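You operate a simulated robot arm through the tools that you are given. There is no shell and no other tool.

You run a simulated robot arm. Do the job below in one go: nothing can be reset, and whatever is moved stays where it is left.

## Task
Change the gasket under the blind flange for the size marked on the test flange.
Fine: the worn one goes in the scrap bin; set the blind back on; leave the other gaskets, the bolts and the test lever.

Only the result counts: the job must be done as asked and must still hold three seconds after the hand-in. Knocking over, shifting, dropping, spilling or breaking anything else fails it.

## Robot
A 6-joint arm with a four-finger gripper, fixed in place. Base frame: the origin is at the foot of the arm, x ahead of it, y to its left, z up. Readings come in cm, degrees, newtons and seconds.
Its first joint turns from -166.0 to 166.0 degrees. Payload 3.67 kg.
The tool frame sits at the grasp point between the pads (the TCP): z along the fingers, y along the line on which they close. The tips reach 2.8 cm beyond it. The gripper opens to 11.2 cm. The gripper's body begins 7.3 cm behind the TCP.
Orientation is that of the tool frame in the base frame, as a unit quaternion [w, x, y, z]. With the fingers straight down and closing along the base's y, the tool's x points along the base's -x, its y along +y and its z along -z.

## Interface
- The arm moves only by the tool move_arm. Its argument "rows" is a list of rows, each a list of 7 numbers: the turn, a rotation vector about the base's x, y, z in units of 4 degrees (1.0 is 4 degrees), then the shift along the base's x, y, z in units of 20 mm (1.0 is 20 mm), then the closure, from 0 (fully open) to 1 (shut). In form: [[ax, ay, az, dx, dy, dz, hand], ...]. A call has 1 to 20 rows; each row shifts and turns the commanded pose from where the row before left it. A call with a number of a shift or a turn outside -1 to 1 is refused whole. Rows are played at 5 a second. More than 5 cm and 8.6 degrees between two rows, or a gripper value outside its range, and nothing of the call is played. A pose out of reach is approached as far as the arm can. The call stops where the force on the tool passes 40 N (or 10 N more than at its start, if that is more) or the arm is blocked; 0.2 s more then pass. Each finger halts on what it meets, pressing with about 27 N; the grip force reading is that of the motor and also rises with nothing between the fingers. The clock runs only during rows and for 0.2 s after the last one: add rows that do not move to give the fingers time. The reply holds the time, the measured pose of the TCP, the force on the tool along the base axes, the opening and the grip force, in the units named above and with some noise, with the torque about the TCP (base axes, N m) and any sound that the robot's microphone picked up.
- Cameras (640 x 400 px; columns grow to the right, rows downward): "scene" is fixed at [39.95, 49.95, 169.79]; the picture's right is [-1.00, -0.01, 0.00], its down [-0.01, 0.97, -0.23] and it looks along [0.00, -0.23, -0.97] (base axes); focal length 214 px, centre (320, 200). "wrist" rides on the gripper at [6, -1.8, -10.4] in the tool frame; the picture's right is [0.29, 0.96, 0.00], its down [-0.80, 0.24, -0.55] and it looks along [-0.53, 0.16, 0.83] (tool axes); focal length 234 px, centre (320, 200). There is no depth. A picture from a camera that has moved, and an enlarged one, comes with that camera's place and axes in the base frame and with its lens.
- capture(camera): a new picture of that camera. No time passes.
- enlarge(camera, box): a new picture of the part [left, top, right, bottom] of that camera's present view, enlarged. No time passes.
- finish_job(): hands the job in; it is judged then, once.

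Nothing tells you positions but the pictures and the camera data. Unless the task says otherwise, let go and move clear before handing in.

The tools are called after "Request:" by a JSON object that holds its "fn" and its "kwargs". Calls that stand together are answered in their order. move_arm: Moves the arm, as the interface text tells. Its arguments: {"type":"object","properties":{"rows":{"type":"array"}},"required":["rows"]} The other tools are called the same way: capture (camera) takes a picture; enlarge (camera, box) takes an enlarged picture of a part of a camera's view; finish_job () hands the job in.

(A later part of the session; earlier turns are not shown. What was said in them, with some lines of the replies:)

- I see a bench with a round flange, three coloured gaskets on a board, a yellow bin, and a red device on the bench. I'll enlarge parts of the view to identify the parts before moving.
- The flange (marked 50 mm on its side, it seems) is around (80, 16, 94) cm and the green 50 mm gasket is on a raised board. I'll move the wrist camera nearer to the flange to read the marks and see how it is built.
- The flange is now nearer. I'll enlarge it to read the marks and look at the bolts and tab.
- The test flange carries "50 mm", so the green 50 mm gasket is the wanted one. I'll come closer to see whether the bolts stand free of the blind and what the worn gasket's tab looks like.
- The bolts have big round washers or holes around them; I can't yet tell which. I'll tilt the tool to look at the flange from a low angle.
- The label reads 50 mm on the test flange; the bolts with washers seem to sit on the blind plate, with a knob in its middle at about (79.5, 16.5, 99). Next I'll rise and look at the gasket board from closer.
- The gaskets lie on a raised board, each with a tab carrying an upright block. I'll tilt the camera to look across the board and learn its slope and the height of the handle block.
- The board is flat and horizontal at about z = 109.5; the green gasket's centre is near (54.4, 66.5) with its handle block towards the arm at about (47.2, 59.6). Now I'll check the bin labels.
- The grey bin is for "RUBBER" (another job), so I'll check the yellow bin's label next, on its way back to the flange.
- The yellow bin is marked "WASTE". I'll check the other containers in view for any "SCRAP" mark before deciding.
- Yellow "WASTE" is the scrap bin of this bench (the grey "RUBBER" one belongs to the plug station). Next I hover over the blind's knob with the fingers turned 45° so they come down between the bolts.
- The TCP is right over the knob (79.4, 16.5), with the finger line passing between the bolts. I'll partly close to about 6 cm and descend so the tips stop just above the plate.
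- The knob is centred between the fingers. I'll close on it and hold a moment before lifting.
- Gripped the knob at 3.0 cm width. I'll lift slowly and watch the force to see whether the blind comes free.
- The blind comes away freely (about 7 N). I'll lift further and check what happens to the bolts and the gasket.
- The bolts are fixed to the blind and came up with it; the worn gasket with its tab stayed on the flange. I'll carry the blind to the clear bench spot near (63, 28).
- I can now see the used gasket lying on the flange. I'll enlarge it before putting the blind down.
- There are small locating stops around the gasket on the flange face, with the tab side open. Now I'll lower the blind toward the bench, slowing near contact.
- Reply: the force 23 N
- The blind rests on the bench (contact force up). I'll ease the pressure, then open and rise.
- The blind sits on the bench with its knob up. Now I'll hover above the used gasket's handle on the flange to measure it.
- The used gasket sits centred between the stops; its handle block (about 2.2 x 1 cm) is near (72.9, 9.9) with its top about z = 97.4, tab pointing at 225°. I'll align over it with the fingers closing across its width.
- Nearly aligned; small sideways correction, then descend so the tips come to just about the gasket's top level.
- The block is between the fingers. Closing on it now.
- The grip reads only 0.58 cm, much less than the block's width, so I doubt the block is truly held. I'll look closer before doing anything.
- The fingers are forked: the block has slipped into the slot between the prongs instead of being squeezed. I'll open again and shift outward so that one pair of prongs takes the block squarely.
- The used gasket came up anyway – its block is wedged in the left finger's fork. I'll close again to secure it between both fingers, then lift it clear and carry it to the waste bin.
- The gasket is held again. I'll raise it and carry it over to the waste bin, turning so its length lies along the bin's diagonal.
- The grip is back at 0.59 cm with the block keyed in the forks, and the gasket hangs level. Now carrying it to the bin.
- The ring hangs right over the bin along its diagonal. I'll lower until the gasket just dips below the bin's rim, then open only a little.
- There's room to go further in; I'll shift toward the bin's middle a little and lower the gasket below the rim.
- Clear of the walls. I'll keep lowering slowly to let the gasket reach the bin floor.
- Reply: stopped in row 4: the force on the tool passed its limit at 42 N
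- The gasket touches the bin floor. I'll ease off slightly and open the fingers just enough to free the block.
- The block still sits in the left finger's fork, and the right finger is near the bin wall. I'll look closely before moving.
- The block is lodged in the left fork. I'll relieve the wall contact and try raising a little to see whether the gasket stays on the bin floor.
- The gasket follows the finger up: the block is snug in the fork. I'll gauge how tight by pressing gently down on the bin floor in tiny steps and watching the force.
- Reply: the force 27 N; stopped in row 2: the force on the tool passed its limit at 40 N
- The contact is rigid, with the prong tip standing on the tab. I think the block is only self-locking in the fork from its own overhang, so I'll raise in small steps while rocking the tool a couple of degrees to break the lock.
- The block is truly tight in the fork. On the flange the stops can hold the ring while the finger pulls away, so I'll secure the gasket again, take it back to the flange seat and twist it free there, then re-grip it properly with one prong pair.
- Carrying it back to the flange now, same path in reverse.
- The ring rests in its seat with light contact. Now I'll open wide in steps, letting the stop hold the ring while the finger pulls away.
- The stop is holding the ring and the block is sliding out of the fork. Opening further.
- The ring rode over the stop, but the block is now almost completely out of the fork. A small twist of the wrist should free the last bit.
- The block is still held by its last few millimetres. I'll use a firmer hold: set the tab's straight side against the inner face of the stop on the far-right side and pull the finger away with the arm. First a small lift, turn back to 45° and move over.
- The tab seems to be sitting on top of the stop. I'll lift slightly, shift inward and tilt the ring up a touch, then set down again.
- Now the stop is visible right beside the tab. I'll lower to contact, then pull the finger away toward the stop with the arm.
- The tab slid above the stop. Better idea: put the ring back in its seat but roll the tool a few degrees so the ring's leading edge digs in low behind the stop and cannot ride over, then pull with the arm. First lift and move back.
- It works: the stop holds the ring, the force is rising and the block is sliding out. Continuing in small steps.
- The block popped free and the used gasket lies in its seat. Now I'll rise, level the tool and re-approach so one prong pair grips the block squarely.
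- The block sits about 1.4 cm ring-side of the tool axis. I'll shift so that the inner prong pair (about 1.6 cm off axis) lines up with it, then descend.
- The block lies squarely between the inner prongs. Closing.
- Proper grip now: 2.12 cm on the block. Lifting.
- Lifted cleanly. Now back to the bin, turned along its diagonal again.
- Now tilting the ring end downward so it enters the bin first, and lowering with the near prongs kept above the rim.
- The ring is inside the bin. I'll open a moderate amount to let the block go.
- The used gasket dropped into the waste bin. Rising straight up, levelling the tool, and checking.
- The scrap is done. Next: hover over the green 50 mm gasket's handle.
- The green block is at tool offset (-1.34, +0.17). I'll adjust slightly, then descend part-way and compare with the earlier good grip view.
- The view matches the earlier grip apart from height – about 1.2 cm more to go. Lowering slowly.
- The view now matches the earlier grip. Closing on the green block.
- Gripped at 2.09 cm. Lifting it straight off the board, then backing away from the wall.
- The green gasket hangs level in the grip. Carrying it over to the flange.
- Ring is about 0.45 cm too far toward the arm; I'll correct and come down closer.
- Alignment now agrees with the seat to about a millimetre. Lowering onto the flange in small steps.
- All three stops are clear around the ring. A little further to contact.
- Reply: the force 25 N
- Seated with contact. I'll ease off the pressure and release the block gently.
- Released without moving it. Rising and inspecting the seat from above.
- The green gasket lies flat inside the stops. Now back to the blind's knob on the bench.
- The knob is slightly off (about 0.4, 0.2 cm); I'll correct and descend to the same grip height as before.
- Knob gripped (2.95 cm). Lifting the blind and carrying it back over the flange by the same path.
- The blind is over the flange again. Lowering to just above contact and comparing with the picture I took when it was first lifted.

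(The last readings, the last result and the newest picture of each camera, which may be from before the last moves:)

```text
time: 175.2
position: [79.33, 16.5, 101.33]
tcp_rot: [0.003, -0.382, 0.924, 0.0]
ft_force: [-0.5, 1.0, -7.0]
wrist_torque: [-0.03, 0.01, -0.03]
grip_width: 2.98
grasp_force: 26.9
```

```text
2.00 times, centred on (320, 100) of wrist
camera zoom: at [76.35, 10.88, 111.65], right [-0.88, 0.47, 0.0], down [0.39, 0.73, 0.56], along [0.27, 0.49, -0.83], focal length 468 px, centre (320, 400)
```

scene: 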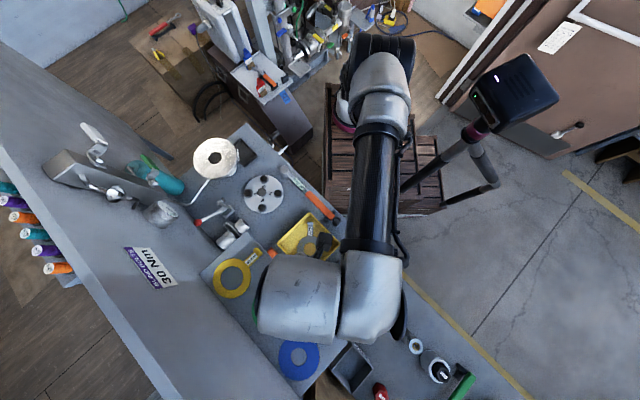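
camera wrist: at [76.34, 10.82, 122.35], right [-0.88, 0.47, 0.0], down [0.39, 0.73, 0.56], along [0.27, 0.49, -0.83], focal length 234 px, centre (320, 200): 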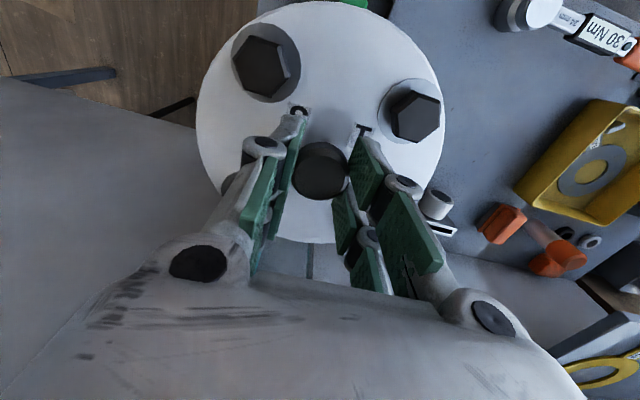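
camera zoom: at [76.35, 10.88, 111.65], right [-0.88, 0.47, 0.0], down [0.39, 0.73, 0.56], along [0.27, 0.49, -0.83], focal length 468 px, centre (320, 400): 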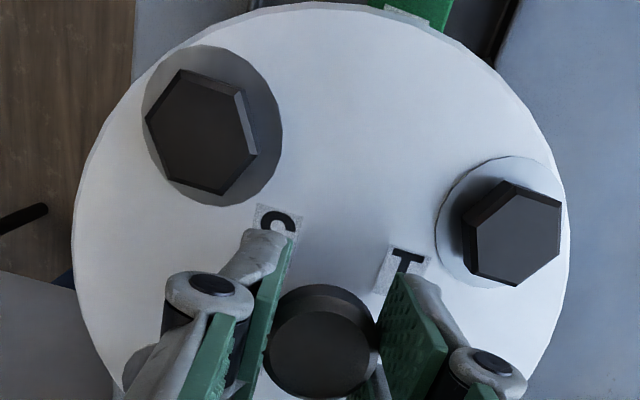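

Matches the original position to about a millimetre. Lowering to contact in small steps.

Request:
{"fn": "move_arm", "kwargs": {"rows": [[0, 0, 0, -0.02, 0, -0.12, 1], [0, 0, 0, 0, 0, -0.1, 1], [0, 0, 0, 0, 0, 0, 1]]}}

Request:
{"fn": "move_arm", "kwargs": {"rows": [[0, 0, 0, 0, 0, -0.06, 1], [0, 0, 0, 0, 0, 0, 1]]}}

Request:
{"fn": "move_arm", "kwargs": {"rows": [[0, 0, 0, 0, 0, -0.05, 1], [0, 0, 0, 0, 0, 0, 1]]}}

Request:
{"fn": "move_arm", "kwargs": {"rows": [[0, 0, 0, 0, 0, -0.05, 1], [0, 0, 0, 0, 0, 0, 1]]}}

```text
time: 176.0
position: [79.31, 16.54, 100.88]
tcp_rot: [0.003, -0.382, 0.924, 0.001]
ft_force: [-0.6, 0.0, -7.6]
wrist_torque: [-0.03, 0.02, 0.0]
grip_width: 3.0
grasp_force: 27.0
```

```text
time: 176.6
position: [79.26, 16.56, 100.81]
tcp_rot: [0.002, -0.383, 0.924, 0.001]
ft_force: [0.1, 0.0, -8.2]
wrist_torque: [-0.04, 0.03, 0.01]
grip_width: 2.97
grasp_force: 27.6
```

```text
time: 177.2
position: [79.29, 16.49, 100.8]
tcp_rot: [0.003, -0.382, 0.924, -0.001]
ft_force: [0.9, -0.1, -7.6]
wrist_torque: [-0.04, -0.03, 0.0]
grip_width: 2.97
grasp_force: 26.7
```

```text
time: 177.8
position: [79.42, 16.53, 100.62]
tcp_rot: [0.002, -0.383, 0.924, 0.001]
ft_force: [0.4, 0.4, -8.0]
wrist_torque: [0.0, -0.01, 0.01]
grip_width: 2.95
grasp_force: 26.9
```

Request:
{"fn": "move_arm", "kwargs": {"rows": [[0, 0, 0, 0, 0, -0.05, 1], [0, 0, 0, 0, 0, 0, 1]]}}

Request:
{"fn": "move_arm", "kwargs": {"rows": [[0, 0, 0, 0, 0, -0.05, 1], [0, 0, 0, 0, 0, 0, 1]]}}

Request:
{"fn": "move_arm", "kwargs": {"rows": [[0, 0, 0, 0, 0, -0.05, 1], [0, 0, 0, 0, 0, 0, 1]]}}

Request:
{"fn": "enlarge", "kwargs": {"camera": "scene", "box": [190, 130, 250, 180]}}

```text
time: 178.4
position: [79.4, 16.48, 100.5]
tcp_rot: [0.003, -0.383, 0.924, 0.0]
ft_force: [0.5, 1.3, -2.9]
wrist_torque: [-0.3, 0.51, -0.03]
grip_width: 2.97
grasp_force: 27.2
```

```text
time: 179.0
position: [79.37, 16.48, 100.65]
tcp_rot: [0.003, -0.382, 0.924, 0.0]
ft_force: [1.0, -1.0, 10.8]
wrist_torque: [-0.26, 0.19, -0.02]
grip_width: 2.96
grasp_force: 27.0
```

```text
time: 179.6
position: [79.28, 16.47, 100.54]
tcp_rot: [0.004, -0.383, 0.924, 0.0]
ft_force: [6.2, 0.1, 22.6]
wrist_torque: [0.02, -0.22, 0.02]
grip_width: 2.97
grasp_force: 26.7
```

```text
8.00 times, centred on (220, 155) of scene
camera zoom: at [39.95, 49.95, 169.79], right [-1.0, -0.01, 0.0], down [-0.01, 0.97, -0.23], along [0.0, -0.23, -0.97], focal length 1716 px, centre (1120, 560)
```

zoom: 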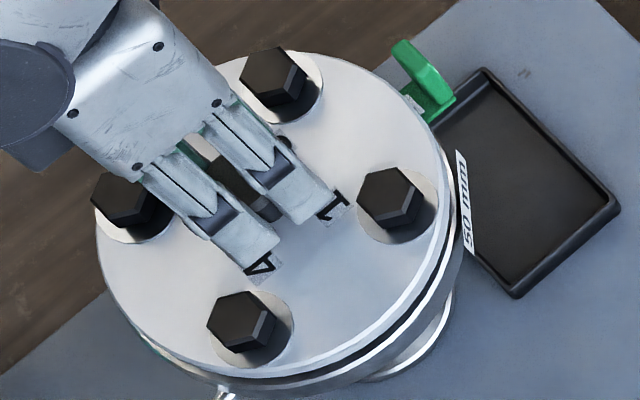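

The blind's bolts are within a fraction of a pixel of their original places and it is in contact. Easing off, then releasing.

Request:
{"fn": "move_arm", "kwargs": {"rows": [[0, 0, 0, 0, 0, 0.06, 1], [0, 0, 0, 0, 0, 0, 1]]}}

Request:
{"fn": "move_arm", "kwargs": {"rows": [[0, 0, 0, 0, 0, 0, 0.7], [0, 0, 0, 0, 0, 0, 0.6], [0, 0, 0, 0, 0, 0, 0.5], [0, 0, 0, 0, 0, 0, 0.45], [0, 0, 0, 0, 0, 0, 0.45]]}}

Request:
{"fn": "enlarge", "kwargs": {"camera": "scene", "box": [190, 130, 250, 180]}}

Request:
{"fn": "enlarge", "kwargs": {"camera": "wrist", "box": [220, 90, 420, 215]}}

```text
time: 180.2
position: [79.33, 16.47, 100.49]
tcp_rot: [0.003, -0.382, 0.924, 0.001]
ft_force: [8.7, 0.9, 10.4]
wrist_torque: [0.37, -0.63, -0.02]
grip_width: 2.94
grasp_force: 26.7
```

```text
time: 181.4
position: [79.37, 16.44, 100.47]
tcp_rot: [0.003, -0.383, 0.924, -0.001]
ft_force: [-0.1, -0.2, 0.4]
wrist_torque: [0.0, 0.0, -0.01]
grip_width: 6.14
grasp_force: 0.0
```

```text
8.00 times, centred on (220, 155) of scene
camera zoom: at [39.95, 49.95, 169.79], right [-1.0, -0.01, 0.0], down [-0.01, 0.97, -0.23], along [0.0, -0.23, -0.97], focal length 1716 px, centre (1120, 560)
```

zoom: 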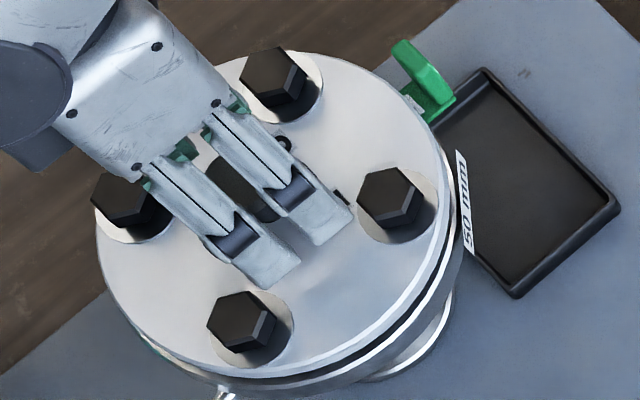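

```text
3.20 times, centred on (320, 152) of wrist
camera zoom: at [76.32, 10.85, 110.77], right [-0.88, 0.47, 0.0], down [0.39, 0.73, 0.56], along [0.27, 0.49, -0.83], focal length 749 px, centre (320, 352)
```

zoom: 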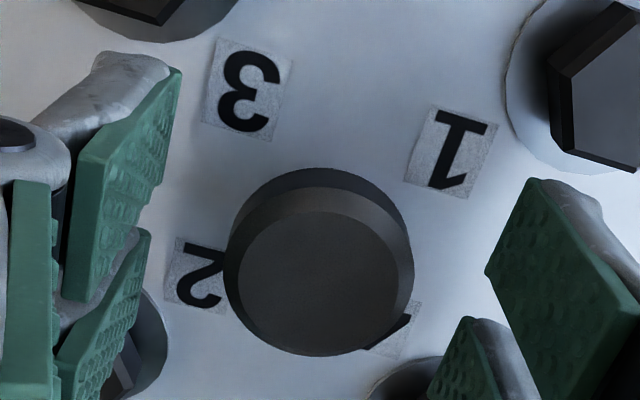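

Released and the blind stayed put. Rising clear, then I'll look at the joint from the side.

Request:
{"fn": "move_arm", "kwargs": {"rows": [[0, 0, 0, 0, 0, 0.3, 0.45], [0, 0, 0, 0, 0, 0.6, 0.45], [0, 0, 0, 0, 0, 0.8, 0.4], [0, 0, 0, 0, 0, 0.9, 0.3], [0, 0, 0, 0, 0, 0.9, 0.3], [0, 0, 0, -0.3, -0.1, 0.9, 0.3], [0, 0, -0.7, -0.9, -0.15, 0.5, 0.3], [0, 0, -0.9, -0.9, -0.15, 0, 0.3], [0, 0, -0.9, -0.9, -0.15, 0, 0.3], [0, 0, -0.9, -0.9, -0.15, 0, 0.3], [0, 0, -0.9, -0.9, -0.15, 0, 0.3], [0, 0, -0.9, -0.9, -0.15, 0, 0.3], [0, 0, -0.9, -0.9, -0.15, 0, 0.3], [0, 0, -0.9, -0.9, -0.15, 0, 0.3], [0, 0, -0.9, 0, 0, 0, 0.3], [0, 0, -0.9, 0, 0, 0, 0.3], [0, 0, -0.9, 0, 0, 0, 0.3], [0, 0, -0.9, 0, 0, 0, 0.3], [0, 0, -0.6, 0, 0, 0, 0.3], [0, 0, 0, 0, 0, 0, 0.3]]}}

Request:
{"fn": "capture", "kwargs": {"camera": "scene"}}

Request:
{"fn": "enlarge", "kwargs": {"camera": "scene", "box": [185, 125, 245, 185]}}

Request:
{"fn": "capture", "kwargs": {"camera": "wrist"}}

```text
time: 185.6
position: [64.25, 13.86, 110.3]
tcp_rot: [0.003, 0.0, 1.0, -0.001]
ft_force: [-0.6, 0.2, 0.4]
wrist_torque: [0.01, -0.03, 0.03]
grip_width: 7.85
grasp_force: 0.1
```

```text
taken
```

scene: 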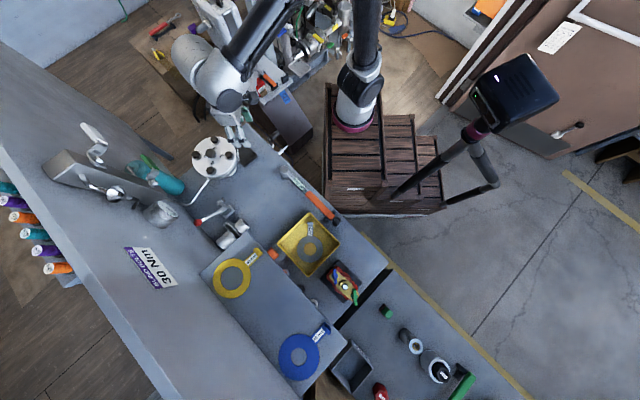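

```text
6.67 times, centred on (215, 155) of scene
camera zoom: at [39.95, 49.95, 169.79], right [-1.0, -0.01, 0.0], down [-0.01, 0.97, -0.23], along [0.0, -0.23, -0.97], focal length 1430 px, centre (1020, 500)
```

zoom: 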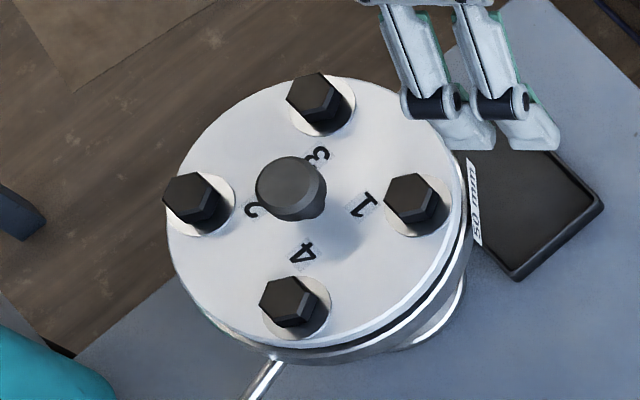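

```text
taken
camera wrist: at [58.28, 12.02, 120.58], right [-0.29, 0.96, 0.0], down [0.79, 0.24, 0.56], along [0.53, 0.16, -0.83], focal length 234 px, centre (320, 200)
```

wrist: 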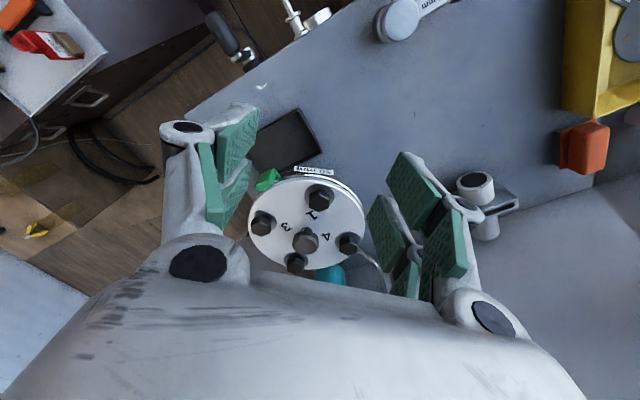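

Everything looks as at the start. One low side view to check the gap is even all round.

Request:
{"fn": "move_arm", "kwargs": {"rows": [[0, -1, 0, -0.04, 0, -0.3, 0.3], [0, -1, 0, -0.04, 0, -0.3, 0.3], [0, -1, 0, -0.04, 0, -0.3, 0.3], [0, -1, 0, -0.04, 0, -0.3, 0.3], [0, -1, 0, -0.04, 0, -0.3, 0.3], [0, -1, 0, -0.04, 0, -0.3, 0.3], [0, -1, 0, -0.04, 0, -0.3, 0.3], [0, -1, 0, -0.04, 0, -0.3, 0.3], [0, 0, 0, 0, 0, 0, 0.3]]}}

Request:
{"fn": "enlarge", "kwargs": {"camera": "wrist", "box": [240, 110, 400, 270]}}

Request:
{"fn": "enlarge", "kwargs": {"camera": "wrist", "box": [260, 110, 390, 200]}}

```text
time: 187.6
position: [63.74, 13.91, 105.52]
tcp_rot: [0.278, -0.001, 0.961, -0.001]
ft_force: [-0.1, -0.2, 0.6]
wrist_torque: [0.0, -0.01, -0.02]
grip_width: 7.82
grasp_force: 0.0
```

```text
2.50 times, centred on (320, 190) of wrist
camera zoom: at [53.06, 11.97, 111.04], right [-0.24, 0.96, -0.16], down [0.38, 0.24, 0.89], along [0.89, 0.16, -0.42], focal length 585 px, centre (320, 225)
```

zoom: 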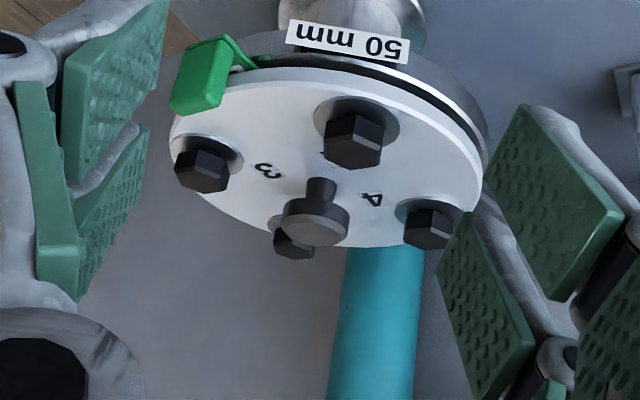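

```text
4.44 times, centred on (325, 155) of wrist
camera zoom: at [53.06, 11.97, 111.04], right [-0.24, 0.96, -0.16], down [0.38, 0.24, 0.89], along [0.89, 0.16, -0.42], focal length 1041 px, centre (298, 400)
```

zoom: 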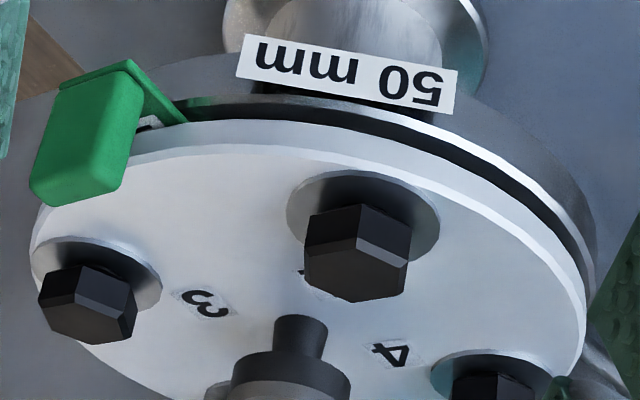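

The joint is even and the green tab sits where the used one was. I'll retreat to a clear pose and do a final check of the whole bench.

Request:
{"fn": "move_arm", "kwargs": {"rows": [[0, 1, 0, -0.2, 0, 0.6, 0.3], [0, 1, 0, -0.3, 0, 0.9, 0.2], [0, 1, 0, -0.3, 0, 0.9, 0.1], [0, 1, 0, -0.4, 0, 0.9, 0], [0, 1, 0, -0.4, 0, 0.9, 0], [0, 1, 0, -0.5, 0, 0.9, 0], [0, 1, 0, -0.6, 0, 0.9, 0], [0, 1, 0, -0.6, 0.2, 0.9, 0], [0, 0, 0, -0.8, 0.3, 0.9, 0], [0, 0, 0, -0.9, 0.3, 0.9, 0], [0, 0, 0, -0.9, 0.4, 0.9, 0], [0, 0, 0, -0.9, 0.4, 0.9, 0], [0, 0, 0, -0.9, 0.4, 0.9, 0], [0, 0, 0, -0.9, 0.4, 0.5, 0], [0, 0, 0, 0, 0, 0, 0]]}}

Request:
{"fn": "capture", "kwargs": {"camera": "scene"}}

Request:
{"fn": "enlarge", "kwargs": {"camera": "scene", "box": [185, 125, 245, 185]}}

Request:
{"fn": "enlarge", "kwargs": {"camera": "scene", "box": [270, 200, 390, 320]}}

Request:
{"fn": "enlarge", "kwargs": {"camera": "scene", "box": [180, 180, 260, 250]}}

Request:
{"fn": "enlarge", "kwargs": {"camera": "scene", "box": [200, 230, 360, 390]}}

```text
time: 190.8
position: [46.54, 18.68, 129.38]
tcp_rot: [0.003, -0.001, 1.0, -0.001]
ft_force: [-0.5, 0.4, 0.0]
wrist_torque: [0.01, -0.03, 0.03]
grip_width: 11.21
grasp_force: 0.1
```

```text
taken
```

scene: 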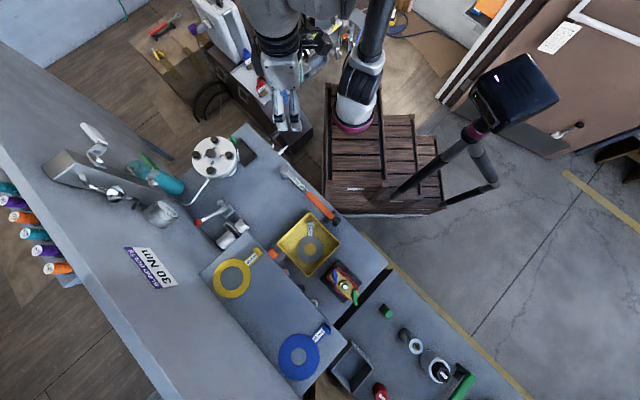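

```text
6.67 times, centred on (215, 155) of scene
camera zoom: at [39.95, 49.95, 169.79], right [-1.0, -0.01, 0.0], down [-0.01, 0.97, -0.23], along [0.0, -0.23, -0.97], focal length 1430 px, centre (1020, 500)
```

zoom: 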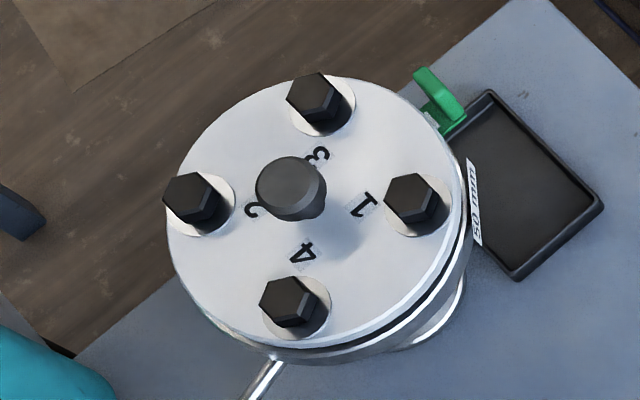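

```text
3.33 times, centred on (330, 260) of scene
camera zoom: at [39.95, 49.95, 169.79], right [-1.0, -0.01, 0.0], down [-0.01, 0.97, -0.23], along [0.0, -0.23, -0.97], focal length 715 px, centre (287, 0)
```

zoom: 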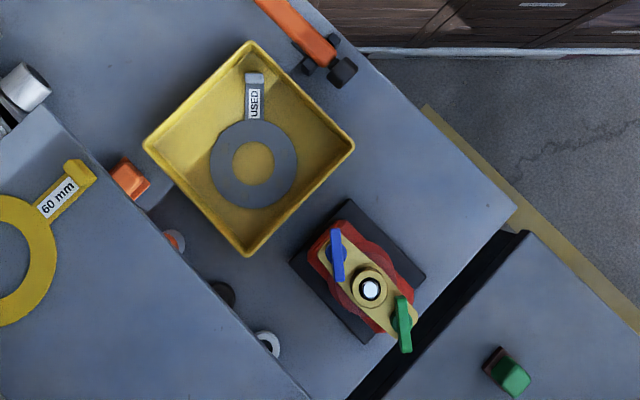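

```text
5.71 times, centred on (220, 215) of scene
camera zoom: at [39.95, 49.95, 169.79], right [-1.0, -0.01, 0.0], down [-0.01, 0.97, -0.23], along [0.0, -0.23, -0.97], focal length 1226 px, centre (891, 114)
```

zoom: 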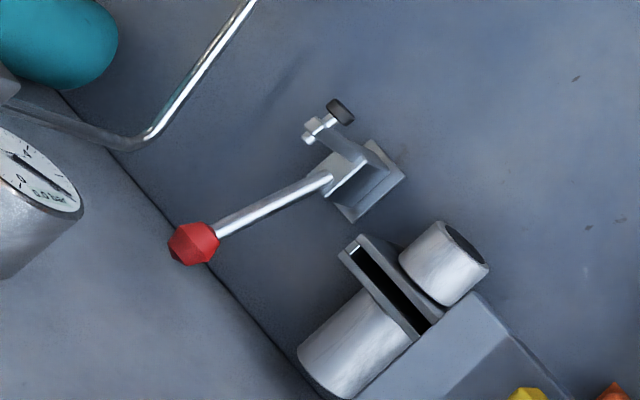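

```text
2.50 times, centred on (280, 310) of scene
camera zoom: at [39.95, 49.95, 169.79], right [-1.0, -0.01, 0.0], down [-0.01, 0.97, -0.23], along [0.0, -0.23, -0.97], focal length 536 px, centre (420, -75)
```

zoom: 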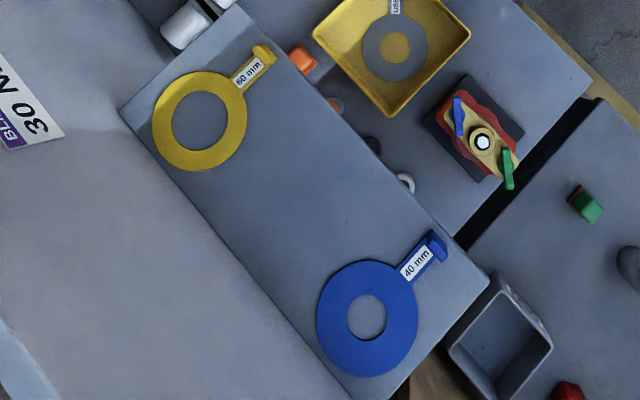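

Final check: the green 50 mm gasket is on the test flange with the blind back in place over it. The used gasket lies flat in the yellow waste bin. The bin, the lever, the bolts, and the 60 mm and 40 mm gaskets look the same as at the start, and the arm is clear. Handing in.

Request:
{"fn": "finish_job", "kwargs": {}}

```text
The job is handed in.
```

The gasket under the blind flange is changed, and I've handed the job in. The hand-in returned no verdict.

- **New gasket:** the test flange is marked 50 mm, so I fitted the green 50 mm gasket. It lies flat between the three small stops on the flange face.
- **Blind:** it is back on with its bolts, about 1–2 mm from where it started. The gap around the joint looked even from the side.
- **Worn gasket:** it is in the yellow bin. That bin is marked "WASTE". I found no bin marked "SCRAP", and the grey bin marked "RUBBER" appeared to belong to the next bench.
- **Everything else:** the 60 mm and 40 mm gaskets, the bolts, the test lever and the bin look the same as at the start.

The worn gasket's handle first jammed between the prongs of one gripper finger. I took it back to the flange and pulled it free against one of the stops, with about 12–14 N sideways. I then gripped it again and put it in the bin. The stop looked undamaged afterwards.
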